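You operate a simulated robot arm through the tools that you are given. There is no shell and no other tool. Be economical: measure what you need, move in short steps, check, and stop when the job is done.

You are at the controls of a simulated robot arm. One attempt, no reset.

JOB
Let the machine cool: heat and vacuum off, lid back, vent slider open.
Fine: heat knob off; vacuum lever and hold lever off before you slide the lid; the power knob stays on.

The check looks at the end state, three seconds after you hand in, the way a careful person would. Anything else that was tipped, shoved, dropped, spilled or broken makes it a failure. Lids that push on must go on centred and level and be pressed home; caps that screw on are set level and turned clockwise until they are tight.

ROBOT AND FRAMES
A 7-joint arm with a two-finger parallel gripper, fixed in place. Base frame: the origin is at the foot of the arm, x ahead of it, y to its left, z up; the work surface is at about z = 1.06. Units: m, rad, N and s.
Its first joint turns from -2.897 to 2.897 rad. Payload 4.4 kg.
The tool frame sits at the grasp point between the pads (the TCP): z along the fingers, y along the line on which they close. The tips reach 0.023 m beyond it. Largest opening 0.094 m; finger width 0.038, thickness 0.01; the body of the gripper, 0.054 by 0.096 m, starts 0.039 m behind the TCP.
Orientation is that of the tool frame in the base frame, as a unit quaternion [x, y, z, w]. With the fingers straight down and closing along the base's y, the tool's x points along the base's -x, its y along +y and its z along -z.

CONTROLS
- The arm moves only by the tool arm_command. Its argument "targets" is a list of rows, each an object of numbers (a shift or turn left out is 0, a gripper value left out holds the last): "tx", "ty", "tz": the shift along the tool's x, y, z in m; "ax", "ay", "az": the turn, a rotation vector about the tool's x, y, z in rad; "gripper": the opening, from 0 (shut) to 1 (fully open). In form: [{"tx": .., "ty": .., "tz": .., "ax": .., "ay": .., "az": .., "gripper": ..}, ...]. A call has 1 to 10 rows; each row is the pose to reach, as a shift and turn from the pose commanded when the call began, along the tool's axes at that moment. Rows are played at 5 a second. More than 0.05 m and 0.15 rad between two rows, or a gripper value outside its range, and nothing of the call is played. Where a pose cannot be reached the arm comes as near as it can. A force on the tool above 90 N (or 10 N above the force at the start of the call, whichever is more), or a blocked arm, ends the call early, and 0.2 s more pass. The fingers move at their own pace (about 0.072 m/s each) and stop on an object; they squeeze with about 40 N. The grip force told is the motor's: it shows also when the fingers shut on nothing. Time passes only in rows, and 0.2 s behind the last, so rows that repeat a pose let the fingers close. It gives the time, the measured TCP pose, the force on the tool (base axes), the opening and the grip force at its end, in the units of the frame above (readings bear some noise), with the torque about the TCP (base axes, N m) and any sound that the robot's microphone picked up.
- Cameras (640 x 400 px; columns grow to the right, rows downward): "scene" is fixed at [0.0703, -0.6457, 1.5018]; the picture's right is [0.70, -0.72, 0.00], its down [-0.17, -0.17, -0.97] and it looks along [0.70, 0.68, -0.24] (base axes); focal length 346 px, centre (320, 200). "wrist" rides on the gripper at [0.086, 0.016, -0.074] in the tool frame; the picture's right is [-0.18, 0.98, 0.00], its down [-0.58, -0.11, -0.81] and it looks along [-0.79, -0.15, 0.59] (tool axes); focal length 243 px, centre (320, 200). There is no depth. A picture from a camera that has moved, and an enlarged one, comes with that camera's place and axes in the base frame and with its lens. The place of the scene camera against the robot may be out by one fixed shift of up to 0.025 m in any direction.
- capture(camera): a new picture of that camera. It takes no simulated time.
- close_up(camera, box): a new picture of the part [left, top, right, bottom] of that camera's present view, enlarged. It takes no simulated time.
- close_job(): hands the job in; it is judged then, once.

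Work in short steps. Places have to be worked out from the pictures, the camera data and where the tool is seen: move nearer, look again, correct. Check each grasp and each placing, and mend what went wrong. You have 120 turns and 64 pictures in all, those below and enlarged ones among them. Open the gripper and draw the arm clear of the work before you hand the job in, unless the task says otherwise; then end with one line.

The tools are called after "Emit:" by a JSON object that holds its "api" and its "payload". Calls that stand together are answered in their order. arm_command: Moves the arm, as the interface text tells. Its arguments: {"type":"object","properties":{"targets":{"type":"array","items":{"type":"object","properties":{"tx":{"type":"number"},"ty":{"type":"number"},"tz":{"type":"number"},"ax":{"type":"number"},"ay":{"type":"number"},"az":{"type":"number"},"gripper":{"type":"number"}}}}},"required":["targets"]} The other tools are called the same way: capture (camera) takes a picture; close_up (camera, box) takes an enlarged picture of a part of a camera's view; close_job () hands the job in.

At the start:

```text
t: 0.0
ee_pos: [0.7379, 0.2175, 1.4724]
ee_rot: [0.0, 1.0, 0.0, 0.0]
wrist_force: [-0.5, 0.5, 0.3]
torque: [0.01, -0.01, 0.01]
finger_gap: 0.094
finger_force: 0.1
```

scene: 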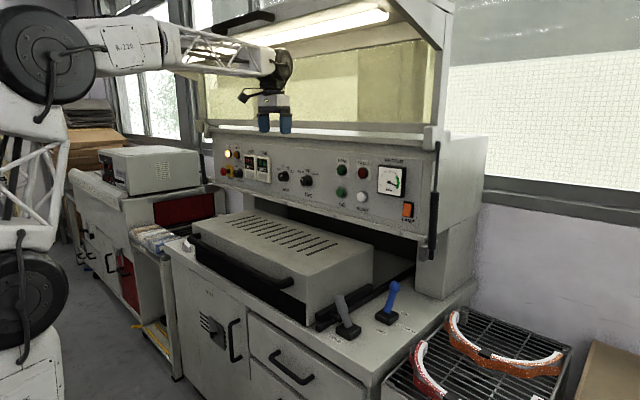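
wrist: 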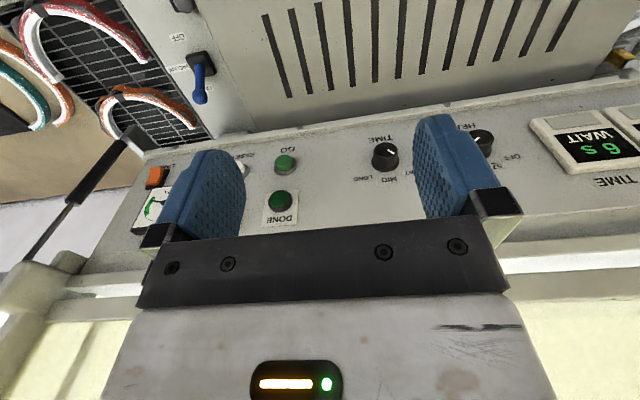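

I start by looking more closely at the panel, the levers and the lid.

Emit:
{"api": "close_up", "payload": {"camera": "scene", "box": [200, 130, 440, 280]}}

Emit:
{"api": "close_up", "payload": {"camera": "scene", "box": [160, 220, 480, 400]}}

Emit:
{"api": "close_up", "payload": {"camera": "wrist", "box": [140, 60, 640, 240]}}

```text
2.67 times, centred on (320, 205) of scene
camera zoom: at [0.0703, -0.6457, 1.5018], right [0.7, -0.72, 0.0], down [-0.17, -0.17, -0.97], along [0.7, 0.68, -0.24], focal length 924 px, centre (320, 187)
```

zoom: 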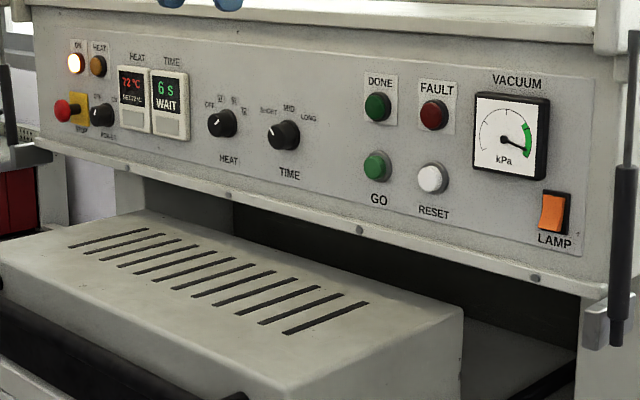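

```text
2.00 times, centred on (320, 310) of scene
camera zoom: at [0.0703, -0.6457, 1.5018], right [0.7, -0.72, 0.0], down [-0.17, -0.17, -0.97], along [0.7, 0.68, -0.24], focal length 693 px, centre (320, -20)
```

zoom: 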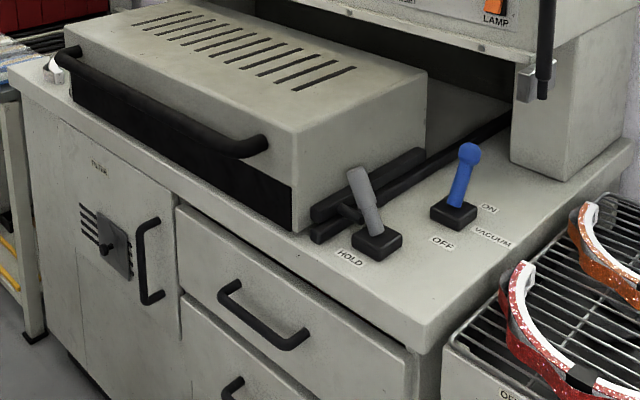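

```text
1.28 times, centred on (390, 150) of wrist
camera zoom: at [0.6526, 0.2325, 1.5455], right [0.18, 0.98, 0.0], down [0.58, -0.11, 0.81], along [0.79, -0.15, -0.59], focal length 311 px, centre (230, 264)
```

zoom: 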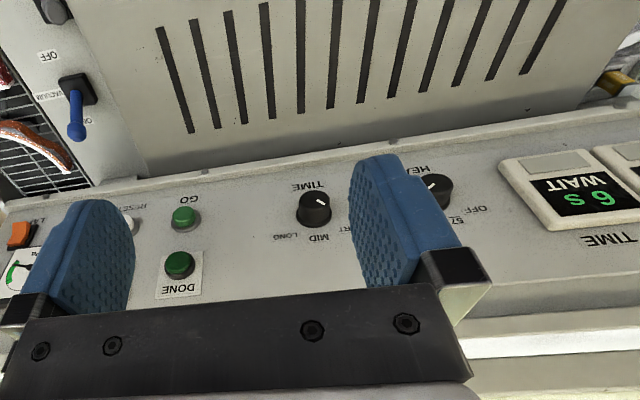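

The levers sit around x 0.6, y -0.25, the panel faces the robot, and the vent slider looks to be the plate with a knob on the cabinet front. I move the arm back and to the right, staying high, for a better view of the levers.

Emit:
{"api": "arm_command", "payload": {"targets": [{"tx": 0.02, "ty": -0.04}, {"tx": 0.045, "ty": -0.08}, {"tx": 0.07, "ty": -0.12}, {"tx": 0.095, "ty": -0.16}, {"tx": 0.12, "ty": -0.2}, {"tx": 0.145, "ty": -0.24}, {"tx": 0.17, "ty": -0.28}, {"tx": 0.195, "ty": -0.32}, {"tx": 0.22, "ty": -0.36}, {"tx": 0.24, "ty": -0.4}]}}

Emit:
{"api": "capture", "payload": {"camera": "wrist"}}

Emit:
{"api": "close_up", "payload": {"camera": "scene", "box": [300, 260, 430, 360]}}

Emit:
{"api": "close_up", "payload": {"camera": "scene", "box": [160, 220, 290, 400]}}

```text
t: 2.2
ee_pos: [0.4992, -0.1825, 1.4706]
ee_rot: [0.0, 1.0, -0.001, 0.0]
wrist_force: [-0.2, -0.6, 0.8]
torque: [0.02, 0.02, -0.01]
finger_gap: 0.094
finger_force: 0.1
```

```text
58 pictures are left
camera wrist: at [0.4138, -0.1667, 1.5452], right [0.18, 0.98, 0.0], down [0.58, -0.11, 0.81], along [0.79, -0.15, -0.59], focal length 243 px, centre (320, 200)
```

wrist: 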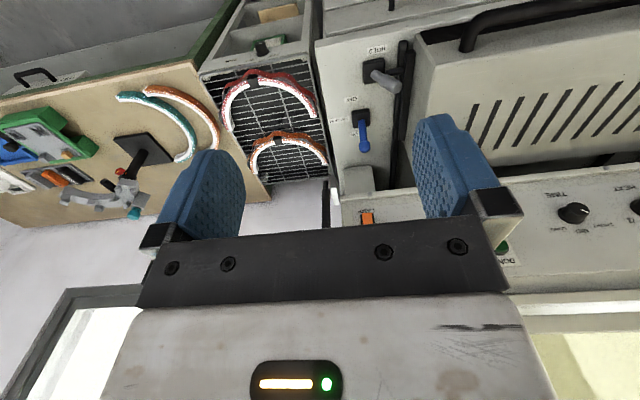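

```text
4.00 times, centred on (365, 310) of scene
camera zoom: at [0.0703, -0.6457, 1.5018], right [0.7, -0.72, 0.0], down [-0.17, -0.17, -0.97], along [0.7, 0.68, -0.24], focal length 1386 px, centre (140, -240)
```

zoom: 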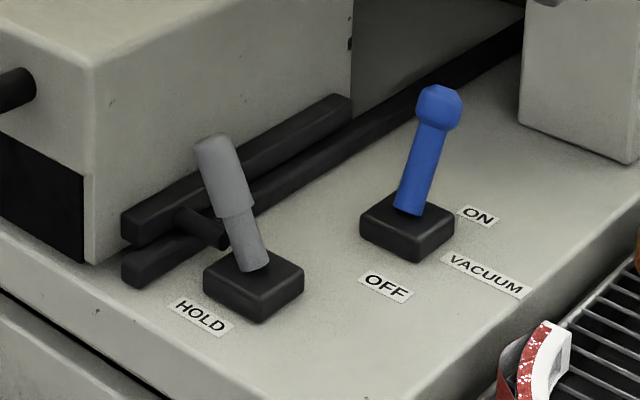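

```text
2.22 times, centred on (225, 310) of scene
camera zoom: at [0.0703, -0.6457, 1.5018], right [0.7, -0.72, 0.0], down [-0.17, -0.17, -0.97], along [0.7, 0.68, -0.24], focal length 770 px, centre (531, -44)
```

zoom: 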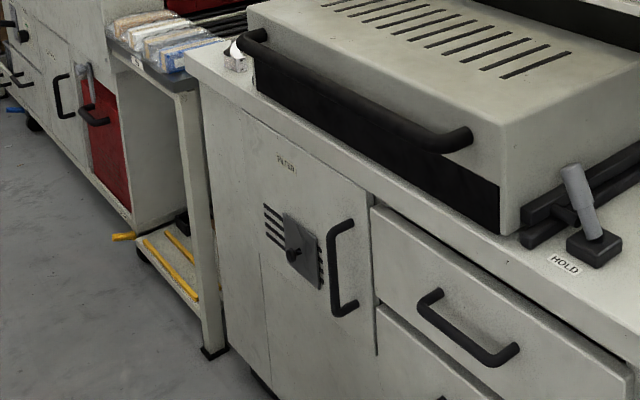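

The hold lever appears to lean toward the lid with a rod onto the rail, and the vacuum lever leans back to ON. I descend in front of the levers for a closer view.

Emit:
{"api": "arm_command", "payload": {"targets": [{"tz": 0.04, "tx": 0.015}, {"tz": 0.08, "tx": 0.03}, {"tz": 0.12, "tx": 0.045}, {"tz": 0.16, "tx": 0.06, "ty": -0.03}, {"tz": 0.2, "tx": 0.075, "ty": -0.06}]}}

Emit:
{"api": "capture", "payload": {"camera": "wrist"}}

Emit:
{"api": "capture", "payload": {"camera": "scene"}}

```text
refused: row 4 steps farther than a row can; nothing moved
```

```text
55 pictures are left
camera wrist: at [0.4138, -0.1667, 1.5452], right [0.18, 0.98, 0.0], down [0.58, -0.11, 0.81], along [0.79, -0.15, -0.59], focal length 243 px, centre (320, 200)
```

wrist: 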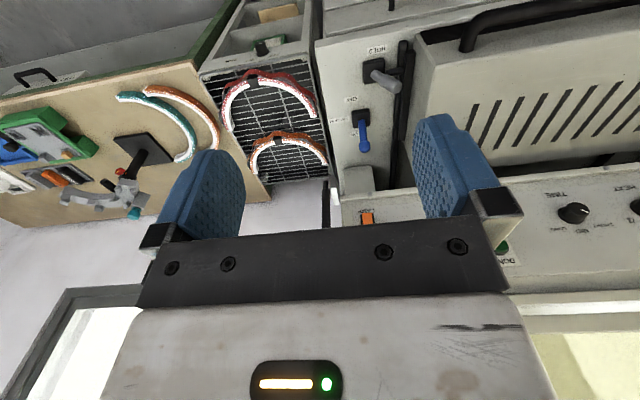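

```text
54 pictures are left
```

scene: 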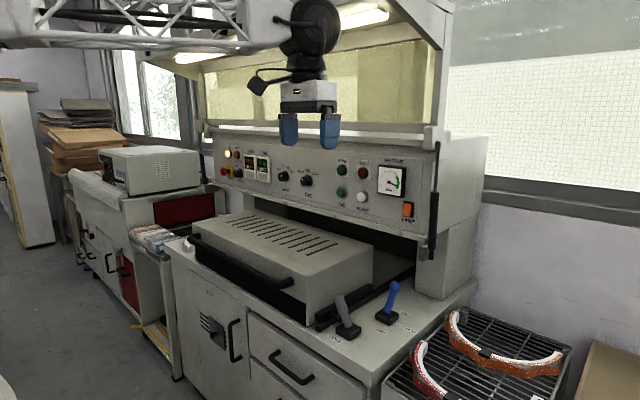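

Triangulating with both cameras puts the counter at z≈0.89, the hold lever base near (0.75,-0.08) and the vacuum base near (0.89,-0.12). The last move was refused for step size, so I use smaller steps to a nearer viewpoint.

Emit:
{"api": "arm_command", "payload": {"targets": [{"tz": 0.04, "tx": -0.01, "ty": 0.01}, {"tz": 0.08, "tx": -0.02, "ty": 0.02}, {"tz": 0.12, "tx": -0.03, "ty": 0.03}, {"tz": 0.16, "tx": -0.04, "ty": 0.04}, {"tz": 0.2, "tx": -0.05, "ty": 0.05}, {"tz": 0.24, "tx": -0.06, "ty": 0.06}, {"tz": 0.27, "tx": -0.07, "ty": 0.08, "gripper": 0.0}, {"tz": 0.27, "tx": -0.07, "ty": 0.08, "gripper": 0.0}, {"tz": 0.27, "tx": -0.07, "ty": 0.08, "gripper": 0.0}]}}

Emit:
{"api": "capture", "payload": {"camera": "wrist"}}

Emit:
{"api": "capture", "payload": {"camera": "scene"}}

```text
t: 4.2
ee_pos: [0.5676, -0.1024, 1.201]
ee_rot: [0.0, 1.0, 0.001, -0.001]
wrist_force: [0.2, 0.1, -0.3]
torque: [0.02, -0.01, 0.03]
finger_gap: 0.0001
finger_force: 21.3
```

```text
53 pictures are left
camera wrist: at [0.482, -0.0875, 1.2756], right [0.18, 0.98, 0.0], down [0.58, -0.11, 0.81], along [0.79, -0.15, -0.59], focal length 243 px, centre (320, 200)
```

wrist: 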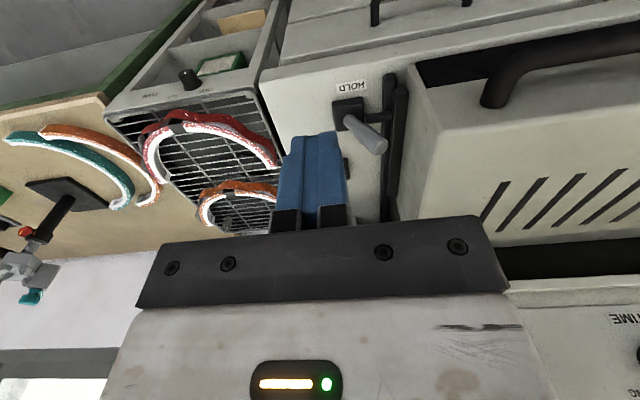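

```text
52 pictures are left
```

scene: 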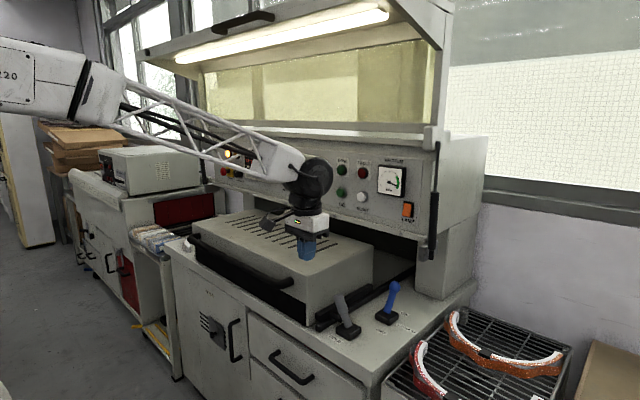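

I enlarge the hold lever area to see its mechanism.

Emit:
{"api": "close_up", "payload": {"camera": "wrist", "box": [320, 60, 440, 170]}}

```text
3.64 times, centred on (380, 115) of wrist
camera zoom: at [0.482, -0.0875, 1.2756], right [0.18, 0.98, 0.0], down [0.58, -0.11, 0.81], along [0.79, -0.15, -0.59], focal length 882 px, centre (102, 509)
```

zoom: 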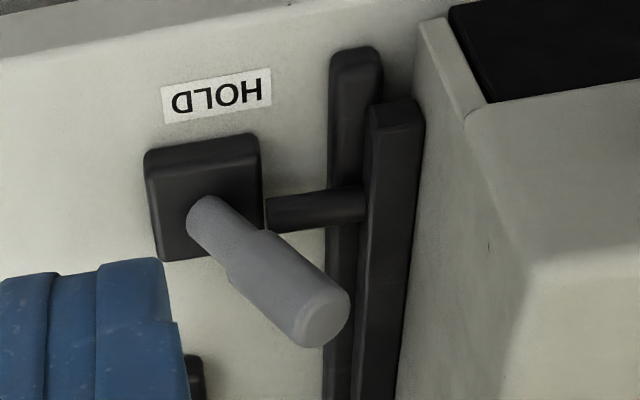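

The hold lever leans toward the lid (engaged), so off is away from it, toward -y; tip about (0.75,-0.044,0.995). I turn the gripper a quarter so the fingers close along x and clear the lid side when straddling it.

Emit:
{"api": "arm_command", "payload": {"targets": [{"az": -0.14}, {"az": -0.29}, {"az": -0.44}, {"az": -0.58}, {"az": -0.73}, {"az": -0.88}, {"az": -1.02}, {"az": -1.17}, {"az": -1.31}, {"az": -1.45}]}}

```text
t: 6.4
ee_pos: [0.568, -0.1029, 1.2008]
ee_rot: [-0.663, 0.748, 0.001, 0.0]
wrist_force: [-0.1, -0.4, 0.2]
torque: [0.01, 0.02, 0.02]
finger_gap: 0.0001
finger_force: 39.8
```

Rotation reads 1.45 rad as intended; I finish the quarter turn and open the gripper.

Emit:
{"api": "arm_command", "payload": {"targets": [{"az": -0.1208, "gripper": 0.6}, {"az": -0.1208, "gripper": 0.6}]}}

Emit:
{"api": "capture", "payload": {"camera": "wrist"}}

```text
t: 7.0
ee_pos: [0.568, -0.1036, 1.2008]
ee_rot: [0.707, -0.707, 0.0, 0.0]
wrist_force: [0.6, 0.2, -0.3]
torque: [0.01, 0.04, -0.02]
finger_gap: 0.0564
finger_force: 0.0
```

```text
50 pictures are left
camera wrist: at [0.5533, -0.1904, 1.275], right [-0.98, 0.18, 0.0], down [0.11, 0.58, 0.81], along [0.15, 0.79, -0.59], focal length 243 px, centre (320, 200)
```

wrist: 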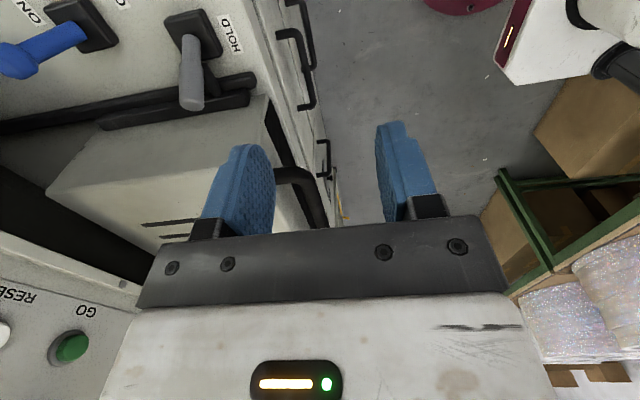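

This view confirms the hold lever tip at about (0.748,-0.046,0.995). I move over it with the fingers straddling in x, staying above first.

Emit:
{"api": "arm_command", "payload": {"targets": [{"ty": -0.04, "tx": -0.01}, {"ty": -0.08, "tx": -0.02}, {"ty": -0.12, "tx": -0.04}, {"ty": -0.16, "tx": -0.05}, {"ty": -0.18, "tx": -0.054, "tz": 0.03}, {"ty": -0.18, "tx": -0.054, "tz": 0.07}, {"ty": -0.18, "tx": -0.054, "tz": 0.11}, {"ty": -0.18, "tx": -0.054, "tz": 0.14}]}}

Emit:
{"api": "capture", "payload": {"camera": "wrist"}}

Emit:
{"api": "close_up", "payload": {"camera": "scene", "box": [260, 210, 440, 350]}}

```text
t: 8.8
ee_pos: [0.7486, -0.0492, 1.0605]
ee_rot: [0.707, -0.707, -0.001, 0.0]
wrist_force: [0.2, 0.9, 0.2]
torque: [-0.01, -0.02, 0.01]
finger_gap: 0.0565
finger_force: 0.0
```

```text
49 pictures are left
camera wrist: at [0.7332, -0.1359, 1.136], right [-0.98, 0.18, 0.0], down [0.11, 0.58, 0.81], along [0.15, 0.79, -0.59], focal length 243 px, centre (320, 200)
```

wrist: 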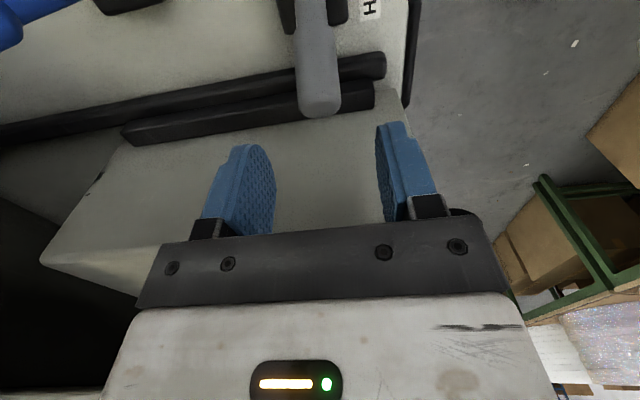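

```text
2.86 times, centred on (350, 280) of scene
camera zoom: at [0.0703, -0.6457, 1.5018], right [0.7, -0.72, 0.0], down [-0.17, -0.17, -0.97], along [0.7, 0.68, -0.24], focal length 990 px, centre (234, -29)
```

zoom: 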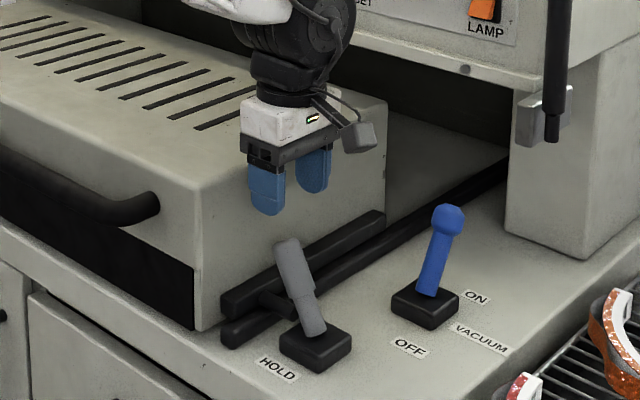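

The lever tip is centred between the fingers. I descend so the tips pass ~3 cm below its top and close gently.

Emit:
{"api": "arm_command", "payload": {"targets": [{"tz": 0.025}, {"tz": 0.05}, {"tz": 0.075}, {"tz": 0.075, "gripper": 0.3}, {"tz": 0.075, "gripper": 0.1}, {"tz": 0.075, "gripper": 0.1}]}}

Emit:
{"api": "capture", "payload": {"camera": "wrist"}}

```text
t: 10.2
ee_pos: [0.7508, -0.0479, 0.9853]
ee_rot: [0.707, -0.707, 0.001, -0.001]
wrist_force: [27.9, -0.5, -4.7]
torque: [0.1, -0.44, 0.03]
finger_gap: 0.0292
finger_force: 44.7
```

```text
47 pictures are left
camera wrist: at [0.7347, -0.1349, 1.0603], right [-0.98, 0.18, 0.0], down [0.11, 0.58, 0.81], along [0.15, 0.79, -0.59], focal length 243 px, centre (320, 200)
```

wrist: 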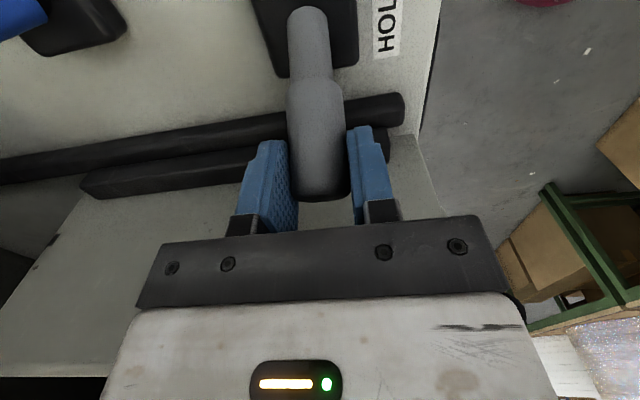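

The lever is gripped (29 mm). I swing it toward -y along its arc in small steps.

Emit:
{"api": "arm_command", "payload": {"targets": [{"tx": 0.01, "tz": -0.003, "ty": -0.002}, {"tx": 0.02, "tz": -0.006, "ty": -0.003}, {"tx": 0.03, "tz": -0.008, "ty": -0.003}, {"tx": 0.04, "tz": -0.009, "ty": -0.003}, {"tx": 0.05, "tz": -0.008, "ty": -0.003}, {"tx": 0.06, "tz": -0.006, "ty": -0.003}]}}

Emit:
{"api": "capture", "payload": {"camera": "wrist"}}

```text
t: 11.6
ee_pos: [0.7507, -0.1083, 0.992]
ee_rot: [-0.707, 0.707, 0.0, 0.0]
wrist_force: [-32.0, 12.8, 13.8]
torque: [1.52, 0.55, 0.41]
finger_gap: 0.0292
finger_force: 44.8
```

```text
46 pictures are left
camera wrist: at [0.7351, -0.1958, 1.0663], right [-0.98, 0.18, 0.0], down [0.11, 0.58, 0.81], along [0.15, 0.79, -0.59], focal length 243 px, centre (320, 200)
```

wrist: 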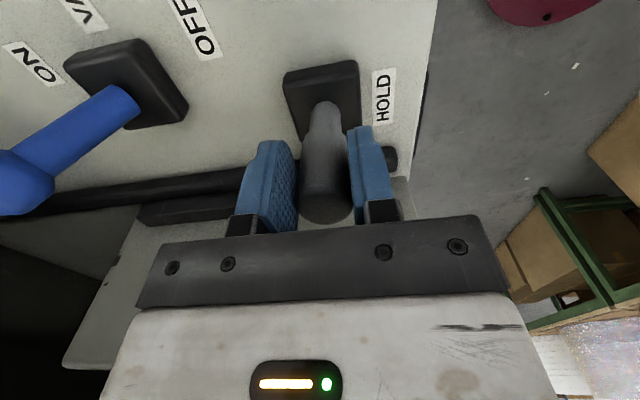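

The lever has passed upright. I carry on to the mirrored side.

Emit:
{"api": "arm_command", "payload": {"targets": [{"tx": 0.01, "tz": 0.0005, "ty": 0.001}, {"tx": 0.02, "tz": 0.002, "ty": 0.0015}, {"tx": 0.03, "tz": 0.004, "ty": 0.0015}, {"tx": 0.04, "tz": 0.008, "ty": 0.0015}]}}

Emit:
{"api": "capture", "payload": {"camera": "wrist"}}

Emit:
{"api": "close_up", "payload": {"camera": "scene", "box": [260, 210, 440, 350]}}

```text
t: 12.6
ee_pos: [0.7501, -0.1495, 0.9856]
ee_rot: [0.707, -0.707, 0.001, -0.001]
wrist_force: [14.8, 17.4, 2.8]
torque: [0.11, -0.01, -0.3]
finger_gap: 0.0286
finger_force: 45.0
```

```text
45 pictures are left
camera wrist: at [0.7347, -0.2359, 1.06], right [-0.98, 0.18, 0.0], down [0.11, 0.58, 0.81], along [0.15, 0.79, -0.59], focal length 243 px, centre (320, 200)
```

wrist: 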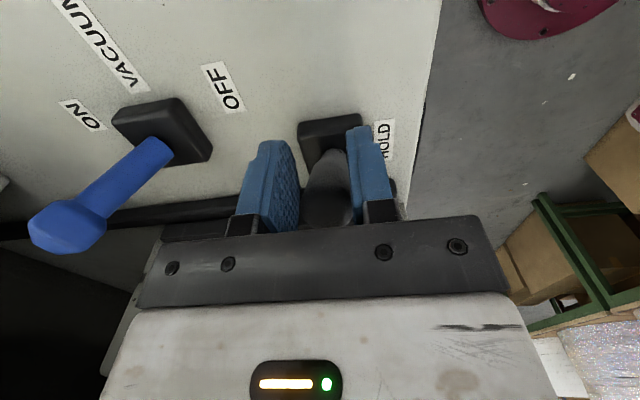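

```text
2.86 times, centred on (350, 280) of scene
camera zoom: at [0.0703, -0.6457, 1.5018], right [0.7, -0.72, 0.0], down [-0.17, -0.17, -0.97], along [0.7, 0.68, -0.24], focal length 990 px, centre (234, -29)
```

zoom: 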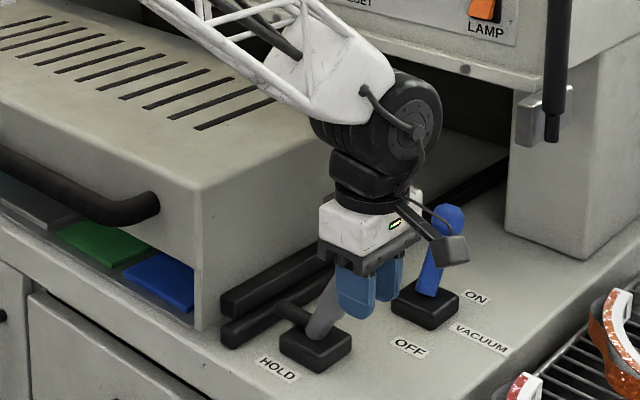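

The hold lever now leans away and the hold frame under the lid has released. I press a few more millimetres to be sure it's at its stop, then release and rise.

Emit:
{"api": "arm_command", "payload": {"targets": [{"tx": 0.006, "tz": 0.003}, {"tx": 0.009, "tz": 0.005}]}}

```text
t: 13.2
ee_pos: [0.7489, -0.16, 0.9784]
ee_rot: [0.707, -0.707, 0.0, 0.0]
wrist_force: [-0.1, -0.5, -0.1]
torque: [0.0, 0.03, 0.01]
finger_gap: 0.0093
finger_force: 0.0
```

The fingers slipped off the lever; I look before moving.

Emit:
{"api": "capture", "payload": {"camera": "wrist"}}

Emit:
{"api": "close_up", "payload": {"camera": "scene", "box": [300, 240, 430, 350]}}

```text
43 pictures are left
camera wrist: at [0.734, -0.2455, 1.0529], right [-0.98, 0.18, 0.0], down [0.11, 0.58, 0.81], along [0.15, 0.79, -0.59], focal length 243 px, centre (320, 200)
```

wrist: 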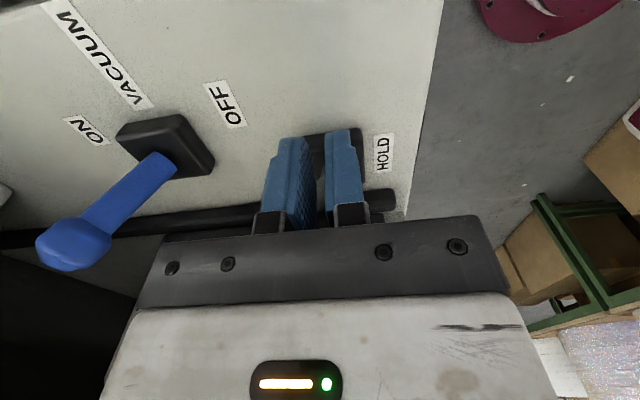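

```text
3.64 times, centred on (365, 295) of scene
camera zoom: at [0.0703, -0.6457, 1.5018], right [0.7, -0.72, 0.0], down [-0.17, -0.17, -0.97], along [0.7, 0.68, -0.24], focal length 1260 px, centre (156, -146)
```

zoom: 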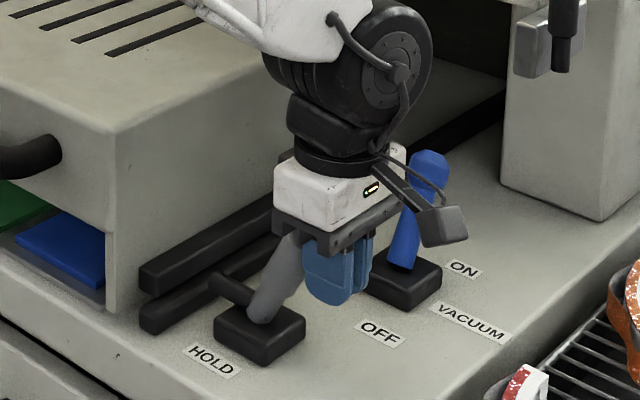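

The lever stays leaning to -y. I move the hand farther to -y, then straight up, and check.

Emit:
{"api": "arm_command", "payload": {"targets": [{"tx": 0.02}, {"tx": 0.03}, {"tx": 0.03, "tz": -0.04}, {"tx": 0.03, "tz": -0.08}, {"tx": 0.03, "tz": -0.12}, {"tx": 0.03, "tz": -0.16}]}}

Emit:
{"api": "capture", "payload": {"camera": "wrist"}}

Emit:
{"api": "close_up", "payload": {"camera": "scene", "box": [160, 200, 440, 360]}}

```text
t: 14.6
ee_pos: [0.7495, -0.1901, 1.1386]
ee_rot: [-0.707, 0.707, 0.001, -0.001]
wrist_force: [-0.2, 0.1, -0.7]
torque: [0.01, -0.03, -0.02]
finger_gap: 0.0094
finger_force: 0.0
```

```text
41 pictures are left
camera wrist: at [0.735, -0.2768, 1.2132], right [-0.98, 0.18, 0.0], down [0.11, 0.58, 0.81], along [0.15, 0.79, -0.59], focal length 243 px, centre (320, 200)
```

wrist: 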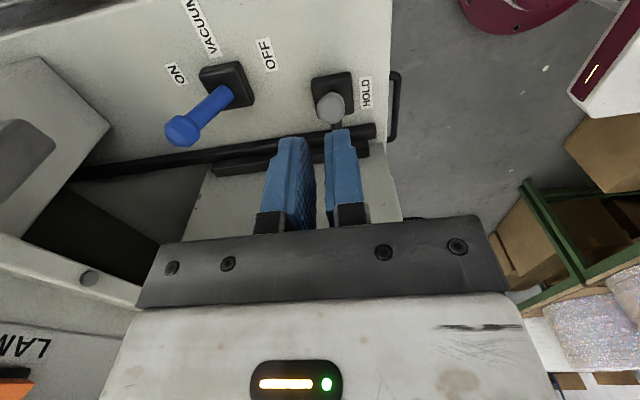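

```text
2.29 times, centred on (300, 280) of scene
camera zoom: at [0.0703, -0.6457, 1.5018], right [0.7, -0.72, 0.0], down [-0.17, -0.17, -0.97], along [0.7, 0.68, -0.24], focal length 792 px, centre (366, 17)
```

zoom: 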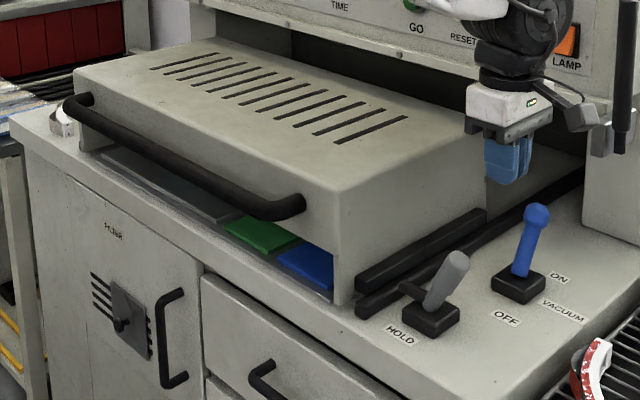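

Hold lever is off. The vacuum lever tip is at about (0.915,-0.135,0.99). I rotate the gripper back so that it closes along y.

Emit:
{"api": "arm_command", "payload": {"targets": [{"az": 0.14, "gripper": 0.6}, {"az": 0.29}, {"az": 0.44}, {"az": 0.58}, {"az": 0.73}, {"az": 0.88}, {"az": 1.02}, {"az": 1.17}, {"az": 1.31}, {"az": 1.45}]}}

Emit:
{"api": "arm_command", "payload": {"targets": [{"az": 0.1208}]}}

```text
t: 16.8
ee_pos: [0.7484, -0.1894, 1.1391]
ee_rot: [-0.059, 0.998, 0.0, 0.001]
wrist_force: [-0.6, 0.3, 0.4]
torque: [0.01, 0.02, 0.0]
finger_gap: 0.0564
finger_force: 0.1
```

```text
t: 17.2
ee_pos: [0.7501, -0.189, 1.1399]
ee_rot: [0.001, 1.0, 0.0, 0.001]
wrist_force: [0.7, 0.1, -0.3]
torque: [0.02, -0.02, 0.03]
finger_gap: 0.0563
finger_force: 0.0
```

Now I tilt the fingers forward by 0.6 rad (to keep clear of the panel overhang) and move to a pre-grasp point behind and above the vacuum lever tip.

Emit:
{"api": "arm_command", "payload": {"targets": [{"ay": -0.12, "ty": 0.015}, {"ay": -0.24, "ty": 0.03}, {"ay": -0.36, "ty": 0.045}, {"ay": -0.48, "ty": 0.057}, {"ay": -0.6, "ty": 0.057}, {"ay": -0.6, "ty": 0.057, "tx": -0.03, "tz": 0.02}, {"ay": -0.6, "ty": 0.057, "tx": -0.06, "tz": 0.04}, {"ay": -0.6, "ty": 0.057, "tx": -0.1, "tz": 0.06}]}}

Emit:
{"api": "capture", "payload": {"camera": "wrist"}}

Emit:
{"api": "close_up", "payload": {"camera": "scene", "box": [300, 200, 440, 350]}}

```text
t: 19.0
ee_pos: [0.8466, -0.1326, 1.0802]
ee_rot: [0.0, 0.955, -0.001, 0.296]
wrist_force: [0.8, -1.5, 1.1]
torque: [0.02, 0.06, 0.01]
finger_gap: 0.0563
finger_force: 0.0
```

```text
39 pictures are left
camera wrist: at [0.7361, -0.1164, 1.0926], right [0.15, 0.98, 0.1], down [0.02, -0.11, 0.99], along [0.99, -0.15, -0.04], focal length 243 px, centre (320, 200)
```

wrist: 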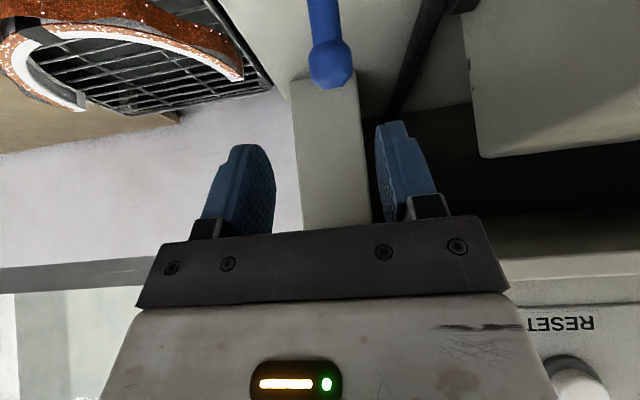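

```text
2.67 times, centred on (370, 275) of scene
camera zoom: at [0.0703, -0.6457, 1.5018], right [0.7, -0.72, 0.0], down [-0.17, -0.17, -0.97], along [0.7, 0.68, -0.24], focal length 924 px, centre (187, 0)
```

zoom: 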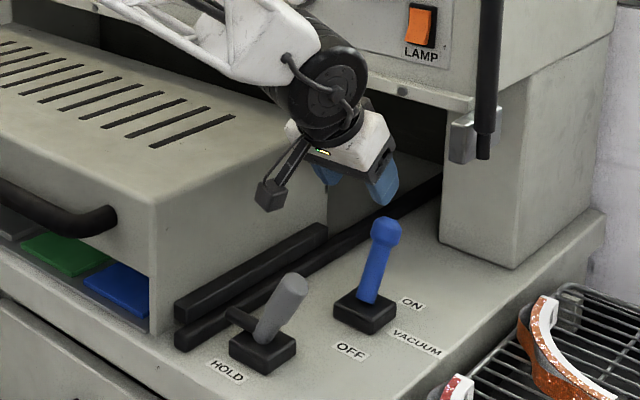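

The ball tip is almost straight ahead along the fingers, about 0.118 m on and 6 mm to the left. I advance and close on it.

Emit:
{"api": "arm_command", "payload": {"targets": [{"tz": 0.04, "ty": 0.003}, {"tz": 0.08, "ty": 0.006}, {"tz": 0.1, "ty": 0.006}, {"tz": 0.12, "ty": 0.006}, {"tz": 0.12, "ty": 0.006, "gripper": 0.3}, {"tz": 0.12, "ty": 0.006, "gripper": 0.1}, {"tz": 0.12, "ty": 0.006, "gripper": 0.1}]}}

Emit:
{"api": "capture", "payload": {"camera": "wrist"}}

```text
t: 20.6
ee_pos: [0.9158, -0.1256, 0.9792]
ee_rot: [0.0, 0.955, -0.001, 0.295]
wrist_force: [5.5, 13.6, -5.3]
torque: [0.13, -0.53, 0.08]
finger_gap: 0.0341
finger_force: 45.8
```

```text
37 pictures are left
camera wrist: at [0.8038, -0.1092, 0.9927], right [0.15, 0.98, 0.1], down [0.02, -0.11, 0.99], along [0.99, -0.15, -0.04], focal length 243 px, centre (320, 200)
```

wrist: 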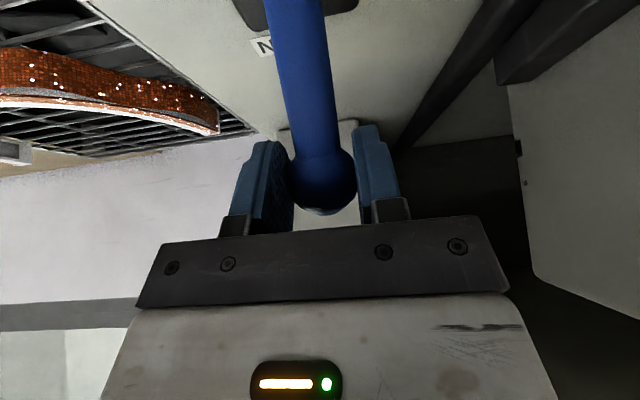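

Gripped at 34 mm. I swing it toward -x (OFF) along its arc.

Emit:
{"api": "arm_command", "payload": {"targets": [{"tx": 0.0096, "tz": -0.0126}, {"tx": 0.0203, "tz": -0.0236}, {"tx": 0.032, "tz": -0.0328}, {"tx": 0.045, "tz": -0.0405}, {"tx": 0.0591, "tz": -0.0465}]}}

Emit:
{"api": "capture", "payload": {"camera": "wrist"}}

Emit:
{"api": "close_up", "payload": {"camera": "scene", "box": [300, 200, 440, 350]}}

```text
t: 21.8
ee_pos: [0.8413, -0.1279, 0.9812]
ee_rot: [0.0, 0.956, 0.0, 0.294]
wrist_force: [0.8, -0.8, 0.6]
torque: [0.0, 0.03, 0.02]
finger_gap: 0.0093
finger_force: 0.0
```

```text
36 pictures are left
camera wrist: at [0.7282, -0.1113, 0.9947], right [0.15, 0.98, 0.1], down [0.03, -0.11, 0.99], along [0.99, -0.15, -0.05], focal length 243 px, centre (320, 200)
```

wrist: 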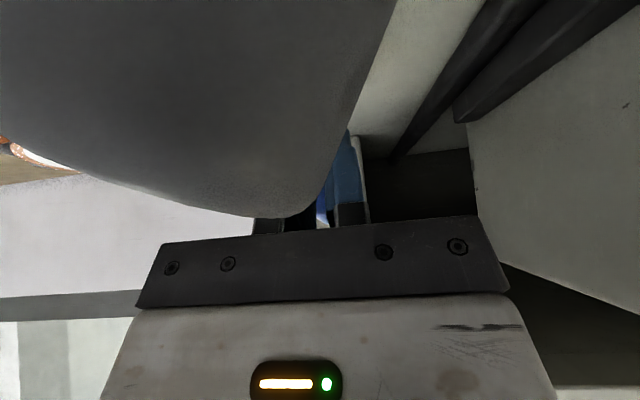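

```text
2.67 times, centred on (370, 275) of scene
camera zoom: at [0.0703, -0.6457, 1.5018], right [0.7, -0.72, 0.0], down [-0.17, -0.17, -0.97], along [0.7, 0.68, -0.24], focal length 924 px, centre (187, 0)
```

zoom: 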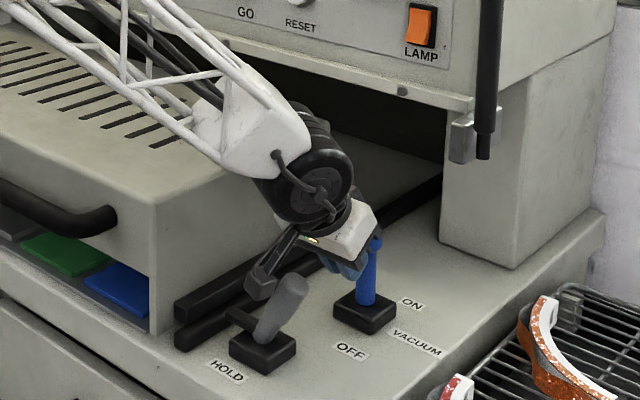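

The fingers slipped off with the lever about upright, and the wrist camera is close to the hold lever. I rise straight up and remove the tilt.

Emit:
{"api": "arm_command", "payload": {"targets": [{"tx": -0.023, "tz": -0.033}, {"tx": -0.045, "tz": -0.066}, {"tx": -0.068, "tz": -0.1}, {"tx": -0.068, "tz": -0.1, "ay": 0.12}, {"tx": -0.068, "tz": -0.1, "ay": 0.24}, {"tx": -0.068, "tz": -0.1, "ay": 0.36}, {"tx": -0.068, "tz": -0.1, "ay": 0.48}, {"tx": -0.068, "tz": -0.1, "ay": 0.598}]}}

Emit:
{"api": "capture", "payload": {"camera": "wrist"}}

Emit:
{"api": "close_up", "payload": {"camera": "scene", "box": [300, 200, 440, 350]}}

```text
t: 23.6
ee_pos: [0.8419, -0.125, 1.1063]
ee_rot: [0.0, 1.0, 0.0, 0.001]
wrist_force: [-0.4, -0.1, 0.2]
torque: [0.02, 0.0, -0.01]
finger_gap: 0.0094
finger_force: 0.0
```

```text
34 pictures are left
camera wrist: at [0.7562, -0.1088, 1.181], right [0.18, 0.98, 0.0], down [0.58, -0.11, 0.81], along [0.79, -0.15, -0.59], focal length 243 px, centre (320, 200)
```

wrist: 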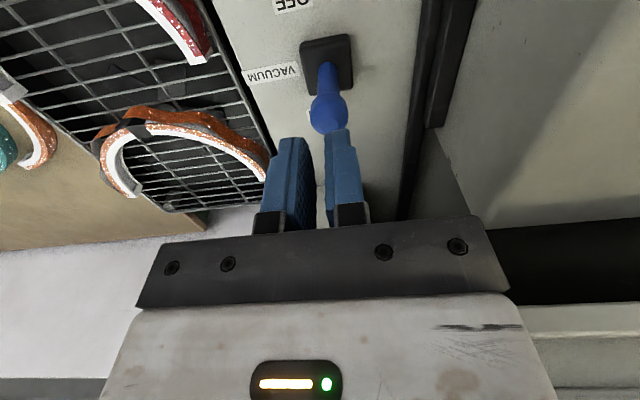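

```text
2.67 times, centred on (370, 275) of scene
camera zoom: at [0.0703, -0.6457, 1.5018], right [0.7, -0.72, 0.0], down [-0.17, -0.17, -0.97], along [0.7, 0.68, -0.24], focal length 924 px, centre (187, 0)
```

zoom: 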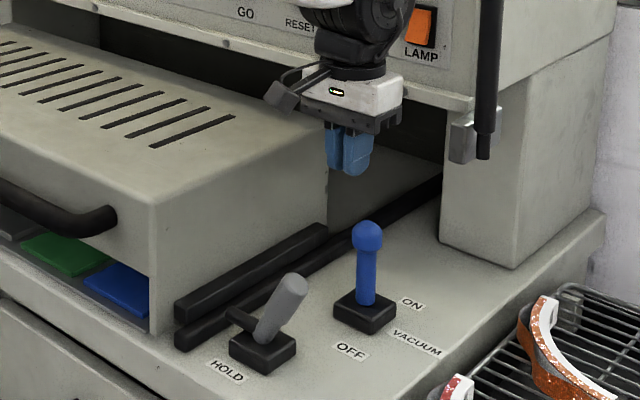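

The vacuum lever is upright now at about (0.876,-0.125). I re-grip it with the fingers straight down, then carry on toward -x.

Emit:
{"api": "arm_command", "payload": {"targets": [{"tx": -0.034, "gripper": 0.65}, {"tx": -0.034}, {"tx": -0.034, "tz": 0.04}, {"tx": -0.034, "tz": 0.08}, {"tx": -0.034, "tz": 0.121}, {"tx": -0.034, "tz": 0.121, "gripper": 0.3}, {"tx": -0.034, "tz": 0.121, "gripper": 0.1}, {"tx": -0.034, "tz": 0.121, "gripper": 0.1}]}}

Emit:
{"api": "capture", "payload": {"camera": "wrist"}}

```text
t: 25.4
ee_pos: [0.8733, -0.126, 0.9867]
ee_rot: [0.0, 1.0, 0.0, 0.002]
wrist_force: [-0.6, 0.7, 7.4]
torque: [0.04, -0.08, 0.01]
finger_gap: 0.0343
finger_force: 44.9
```

```text
32 pictures are left
camera wrist: at [0.7874, -0.1091, 1.0612], right [0.18, 0.98, 0.0], down [0.58, -0.11, 0.81], along [0.79, -0.15, -0.59], focal length 243 px, centre (320, 200)
```

wrist: 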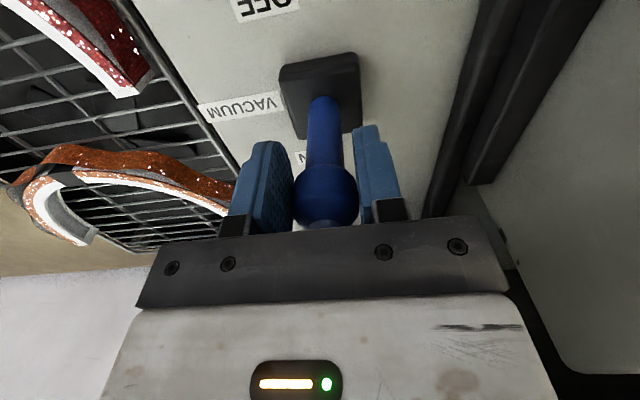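

Firm grip on the ball. I move it further to -x with the arc descending.

Emit:
{"api": "arm_command", "payload": {"targets": [{"tx": 0.01, "tz": 0.0005}, {"tx": 0.02, "tz": 0.003}, {"tx": 0.03, "tz": 0.006}, {"tx": 0.038, "tz": 0.01}, {"tx": 0.044, "tz": 0.014}]}}

Emit:
{"api": "capture", "payload": {"camera": "wrist"}}

Emit:
{"api": "close_up", "payload": {"camera": "scene", "box": [300, 200, 440, 350]}}

```text
t: 26.6
ee_pos: [0.8319, -0.1257, 0.9721]
ee_rot: [0.001, 1.0, 0.0, 0.001]
wrist_force: [-6.4, 7.7, 26.3]
torque: [-0.01, -1.28, 0.16]
finger_gap: 0.032
finger_force: 45.3
```

```text
31 pictures are left
camera wrist: at [0.7462, -0.1091, 1.0463], right [0.18, 0.98, 0.0], down [0.58, -0.11, 0.81], along [0.79, -0.15, -0.59], focal length 243 px, centre (320, 200)
```

wrist: 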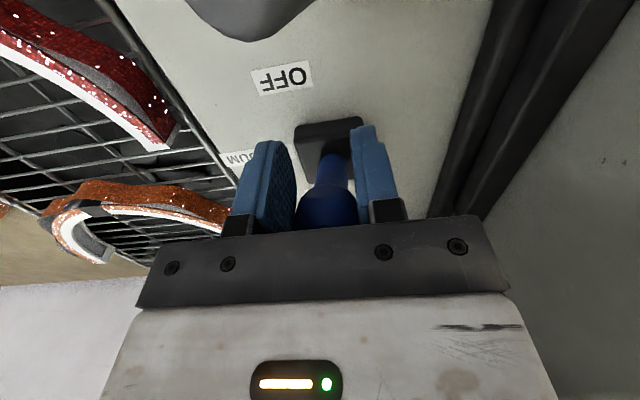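

```text
2.67 times, centred on (370, 275) of scene
camera zoom: at [0.0703, -0.6457, 1.5018], right [0.7, -0.72, 0.0], down [-0.17, -0.17, -0.97], along [0.7, 0.68, -0.24], focal length 924 px, centre (187, 0)
```

zoom: 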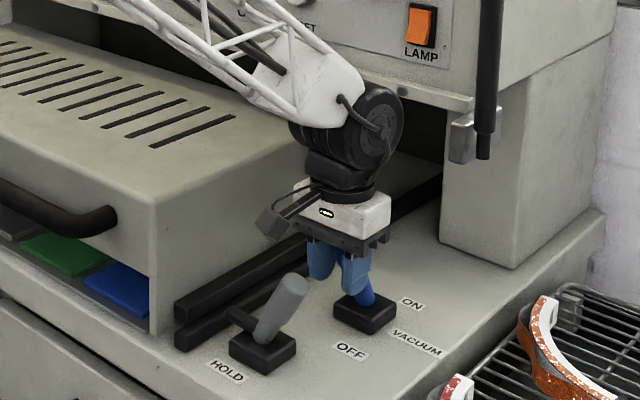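

The lever leans toward OFF. I nudge a few more millimetres, then open and lift straight up to check.

Emit:
{"api": "arm_command", "payload": {"targets": [{"tx": 0.006, "tz": 0.001}, {"tx": 0.009, "tz": 0.002}, {"tx": 0.009, "tz": 0.002, "gripper": 0.7}, {"tx": 0.009, "tz": 0.002, "gripper": 0.7}, {"tx": 0.009, "tz": -0.04}, {"tx": 0.009, "tz": -0.085}, {"tx": 0.009, "tz": -0.13}]}}

Emit:
{"api": "capture", "payload": {"camera": "wrist"}}

Emit:
{"api": "close_up", "payload": {"camera": "scene", "box": [300, 200, 440, 350]}}

```text
t: 28.2
ee_pos: [0.8236, -0.125, 1.0999]
ee_rot: [0.0, 1.0, 0.0, 0.0]
wrist_force: [0.6, 0.0, -1.1]
torque: [0.02, 0.04, 0.0]
finger_gap: 0.066
finger_force: 0.2
```

```text
29 pictures are left
camera wrist: at [0.738, -0.1099, 1.1741], right [0.18, 0.98, 0.0], down [0.58, -0.11, 0.81], along [0.79, -0.15, -0.59], focal length 243 px, centre (320, 200)
```

wrist: 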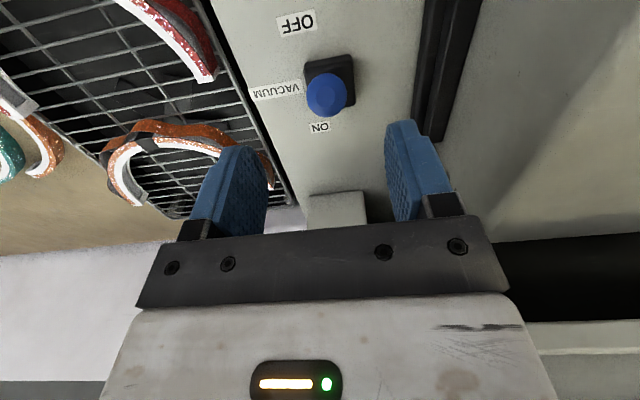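

```text
2.67 times, centred on (370, 275) of scene
camera zoom: at [0.0703, -0.6457, 1.5018], right [0.7, -0.72, 0.0], down [-0.17, -0.17, -0.97], along [0.7, 0.68, -0.24], focal length 924 px, centre (187, 0)
```

zoom: 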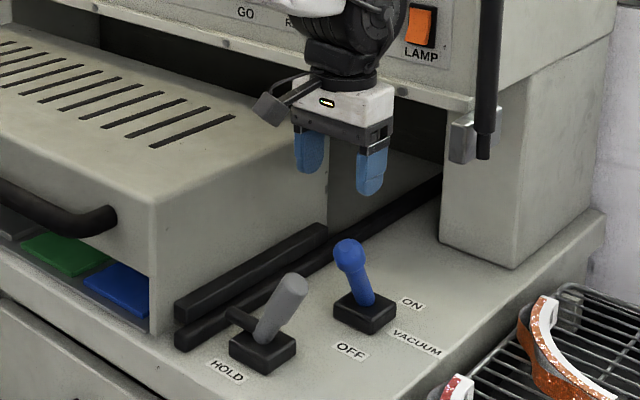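

The lever is past centre (tip x≈0.847) but I'm not sure it's at its stop. I'll push it from behind with closed fingers in small steps.

Emit:
{"api": "arm_command", "payload": {"targets": [{"tx": -0.035, "gripper": 0}, {"tx": -0.07, "gripper": 0}, {"tx": -0.07, "tz": 0.04}, {"tx": -0.07, "tz": 0.08}, {"tx": -0.07, "tz": 0.115}, {"tx": -0.06, "tz": 0.115}, {"tx": -0.05, "tz": 0.117}]}}

Emit:
{"api": "arm_command", "payload": {"targets": [{"tx": 0.005}]}}

```text
t: 28.9
ee_pos: [0.8906, -0.125, 1.0995]
ee_rot: [-0.001, 1.0, -0.001, 0.004]
wrist_force: [-70.7, 5.7, 14.3]
torque: [-0.29, -3.93, 0.1]
finger_gap: 0.0
finger_force: 39.7
stopped in row 3: the force on the tool passed its limit at 156 N (the readings are from after the stop); the commanded pose is now the measured one
```

```text
t: 29.3
ee_pos: [0.8876, -0.125, 1.0984]
ee_rot: [0.0, 1.0, -0.001, 0.005]
wrist_force: [0.6, -0.1, 0.7]
torque: [0.02, 0.02, 0.03]
finger_gap: 0.0
finger_force: 40.4
```

The wrist touched the panel's lower edge at x≈0.89 (fixed, nothing moved). I back off and use a 0.3 rad tilt instead.

Emit:
{"api": "arm_command", "payload": {"targets": [{"tx": 0.025}, {"tx": 0.025, "ay": -0.1}, {"tx": 0.025, "ay": -0.2}, {"tx": 0.022, "ay": -0.3}, {"tx": 0.02, "ay": -0.3}]}}

Emit:
{"api": "arm_command", "payload": {"targets": [{"tz": 0.03}, {"tz": 0.06}, {"tz": 0.09}, {"tz": 0.118}]}}

Emit:
{"api": "capture", "payload": {"camera": "wrist"}}

```text
t: 30.5
ee_pos: [0.8672, -0.1255, 1.0975]
ee_rot: [-0.001, 0.988, -0.001, 0.154]
wrist_force: [-0.4, 0.6, 0.5]
torque: [-0.01, -0.02, 0.0]
finger_gap: 0.0001
finger_force: 40.2
```

```text
t: 31.5
ee_pos: [0.9043, -0.1253, 0.9871]
ee_rot: [0.0, 0.988, -0.001, 0.154]
wrist_force: [1.1, 0.4, 1.5]
torque: [0.01, 0.01, 0.0]
finger_gap: 0.0002
finger_force: 39.7
```

```text
27 pictures are left
camera wrist: at [0.8002, -0.1098, 1.0305], right [0.17, 0.98, 0.06], down [0.31, -0.11, 0.95], along [0.94, -0.15, -0.32], focal length 243 px, centre (320, 200)
```

wrist: 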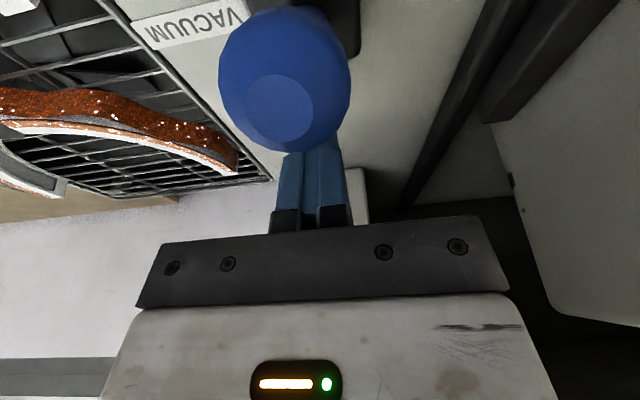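

Fingers are behind the ball. I pull toward -x in small steps watching the force.

Emit:
{"api": "arm_command", "payload": {"targets": [{"tx": 0.01, "tz": -0.003}, {"tx": 0.02, "tz": -0.006}, {"tx": 0.026, "tz": -0.008}, {"tx": 0.031, "tz": -0.0095}, {"tx": 0.036, "tz": -0.011}]}}

```text
t: 32.4
ee_pos: [0.8845, -0.1263, 0.9933]
ee_rot: [-0.001, 0.986, -0.002, 0.165]
wrist_force: [32.0, 0.9, 0.4]
torque: [0.04, -0.44, -0.02]
finger_gap: 0.0001
finger_force: 39.8
stopped in row 4: the force on the tool passed its limit at 324 N (the readings are from after the stop); the commanded pose is now the measured one
```

The lever didn't budge from x≈0.848, so it was already at its OFF stop. I retreat the way I came and look at the whole.

Emit:
{"api": "arm_command", "payload": {"targets": [{"tx": -0.012}, {"tx": -0.012, "tz": -0.04}, {"tx": -0.012, "tz": -0.08}, {"tx": -0.012, "tz": -0.12}, {"tx": 0.03, "tz": -0.13}, {"tx": 0.07, "tz": -0.14}]}}

Emit:
{"api": "capture", "payload": {"camera": "scene"}}

```text
t: 33.8
ee_pos: [0.7732, -0.125, 1.1023]
ee_rot: [-0.001, 0.987, -0.002, 0.162]
wrist_force: [-0.2, -0.6, 0.1]
torque: [0.0, 0.0, 0.02]
finger_gap: 0.0
finger_force: 39.8
```

```text
26 pictures are left
```

scene: 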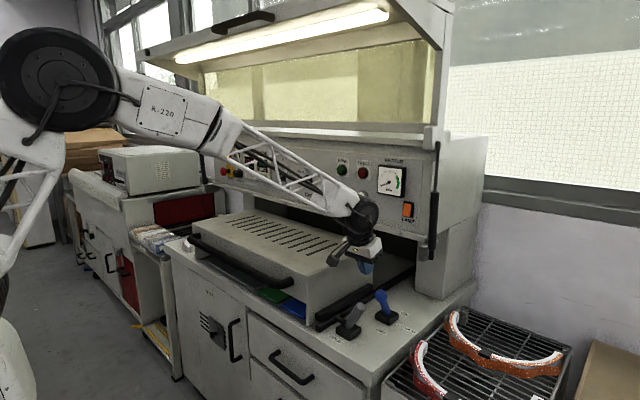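

The vacuum gauge has dropped and the vacuum lever sits at OFF. Now to the heat knob: I rise and travel left to look at the panel frontally.

Emit:
{"api": "arm_command", "payload": {"targets": [{"tz": -0.035}, {"tz": -0.07, "ty": 0.03}, {"tz": -0.1, "ty": 0.065, "ay": -0.07}, {"tz": -0.13, "ty": 0.1, "ay": -0.14}, {"tz": -0.149, "ty": 0.145, "ay": -0.21}, {"tz": -0.149, "ty": 0.19, "ay": -0.27}, {"tz": -0.149, "ty": 0.235, "ay": -0.27}, {"tz": -0.149, "ty": 0.28, "ay": -0.27}, {"tz": -0.149, "ty": 0.325, "ay": -0.27}, {"tz": -0.149, "ty": 0.37, "ay": -0.27}]}}

Emit:
{"api": "arm_command", "payload": {"targets": [{"ty": 0.045, "gripper": 0.6}, {"ty": 0.09}, {"ty": 0.135}, {"ty": 0.18}]}}

Emit:
{"api": "capture", "payload": {"camera": "wrist"}}

```text
t: 36.0
ee_pos: [0.7243, 0.2463, 1.2433]
ee_rot: [0.0, 0.956, -0.001, 0.295]
wrist_force: [0.5, 0.3, 0.5]
torque: [-0.01, -0.03, 0.0]
finger_gap: 0.0
finger_force: 39.6
```

```text
t: 37.0
ee_pos: [0.7246, 0.4252, 1.2417]
ee_rot: [-0.001, 0.955, -0.002, 0.295]
wrist_force: [0.5, 0.4, 0.7]
torque: [-0.03, -0.01, -0.01]
finger_gap: 0.0567
finger_force: 0.0
```

```text
25 pictures are left
camera wrist: at [0.6128, 0.4418, 1.2543], right [0.15, 0.98, 0.1], down [0.03, -0.11, 0.99], along [0.99, -0.15, -0.04], focal length 243 px, centre (320, 200)
```

wrist: 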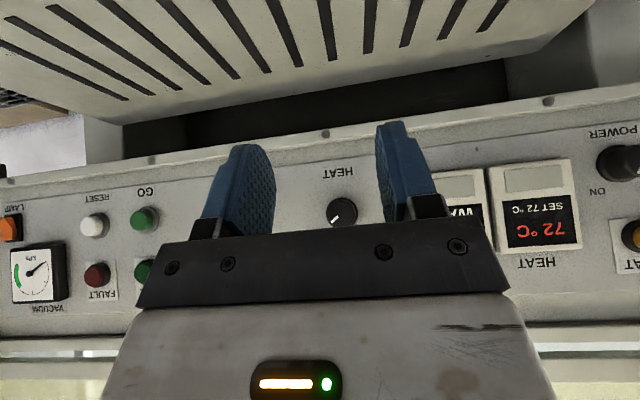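

The heat knob is at about (0.94,0.42,1.26). I enlarge it to read the pointer and its marks.

Emit:
{"api": "close_up", "payload": {"camera": "wrist", "box": [290, 150, 390, 240]}}

Emit:
{"api": "close_up", "payload": {"camera": "scene", "box": [210, 140, 330, 215]}}

```text
4.44 times, centred on (340, 195) of wrist
camera zoom: at [0.6128, 0.4418, 1.2543], right [0.15, 0.98, 0.1], down [0.03, -0.11, 0.99], along [0.99, -0.15, -0.04], focal length 1078 px, centre (231, 222)
```

zoom: 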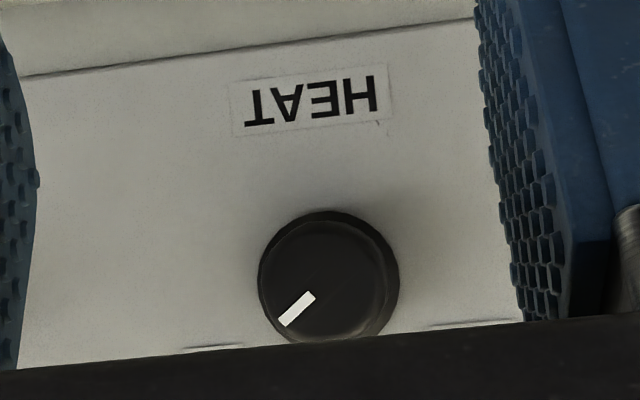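

```text
5.33 times, centred on (270, 178) of scene
camera zoom: at [0.0703, -0.6457, 1.5018], right [0.7, -0.72, 0.0], down [-0.17, -0.17, -0.97], along [0.7, 0.68, -0.24], focal length 1848 px, centre (587, 320)
```

zoom: 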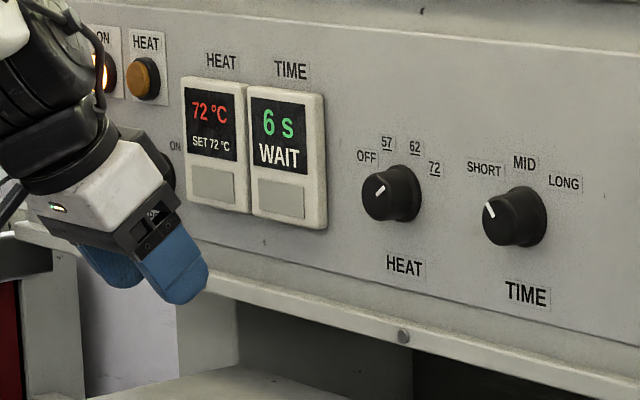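

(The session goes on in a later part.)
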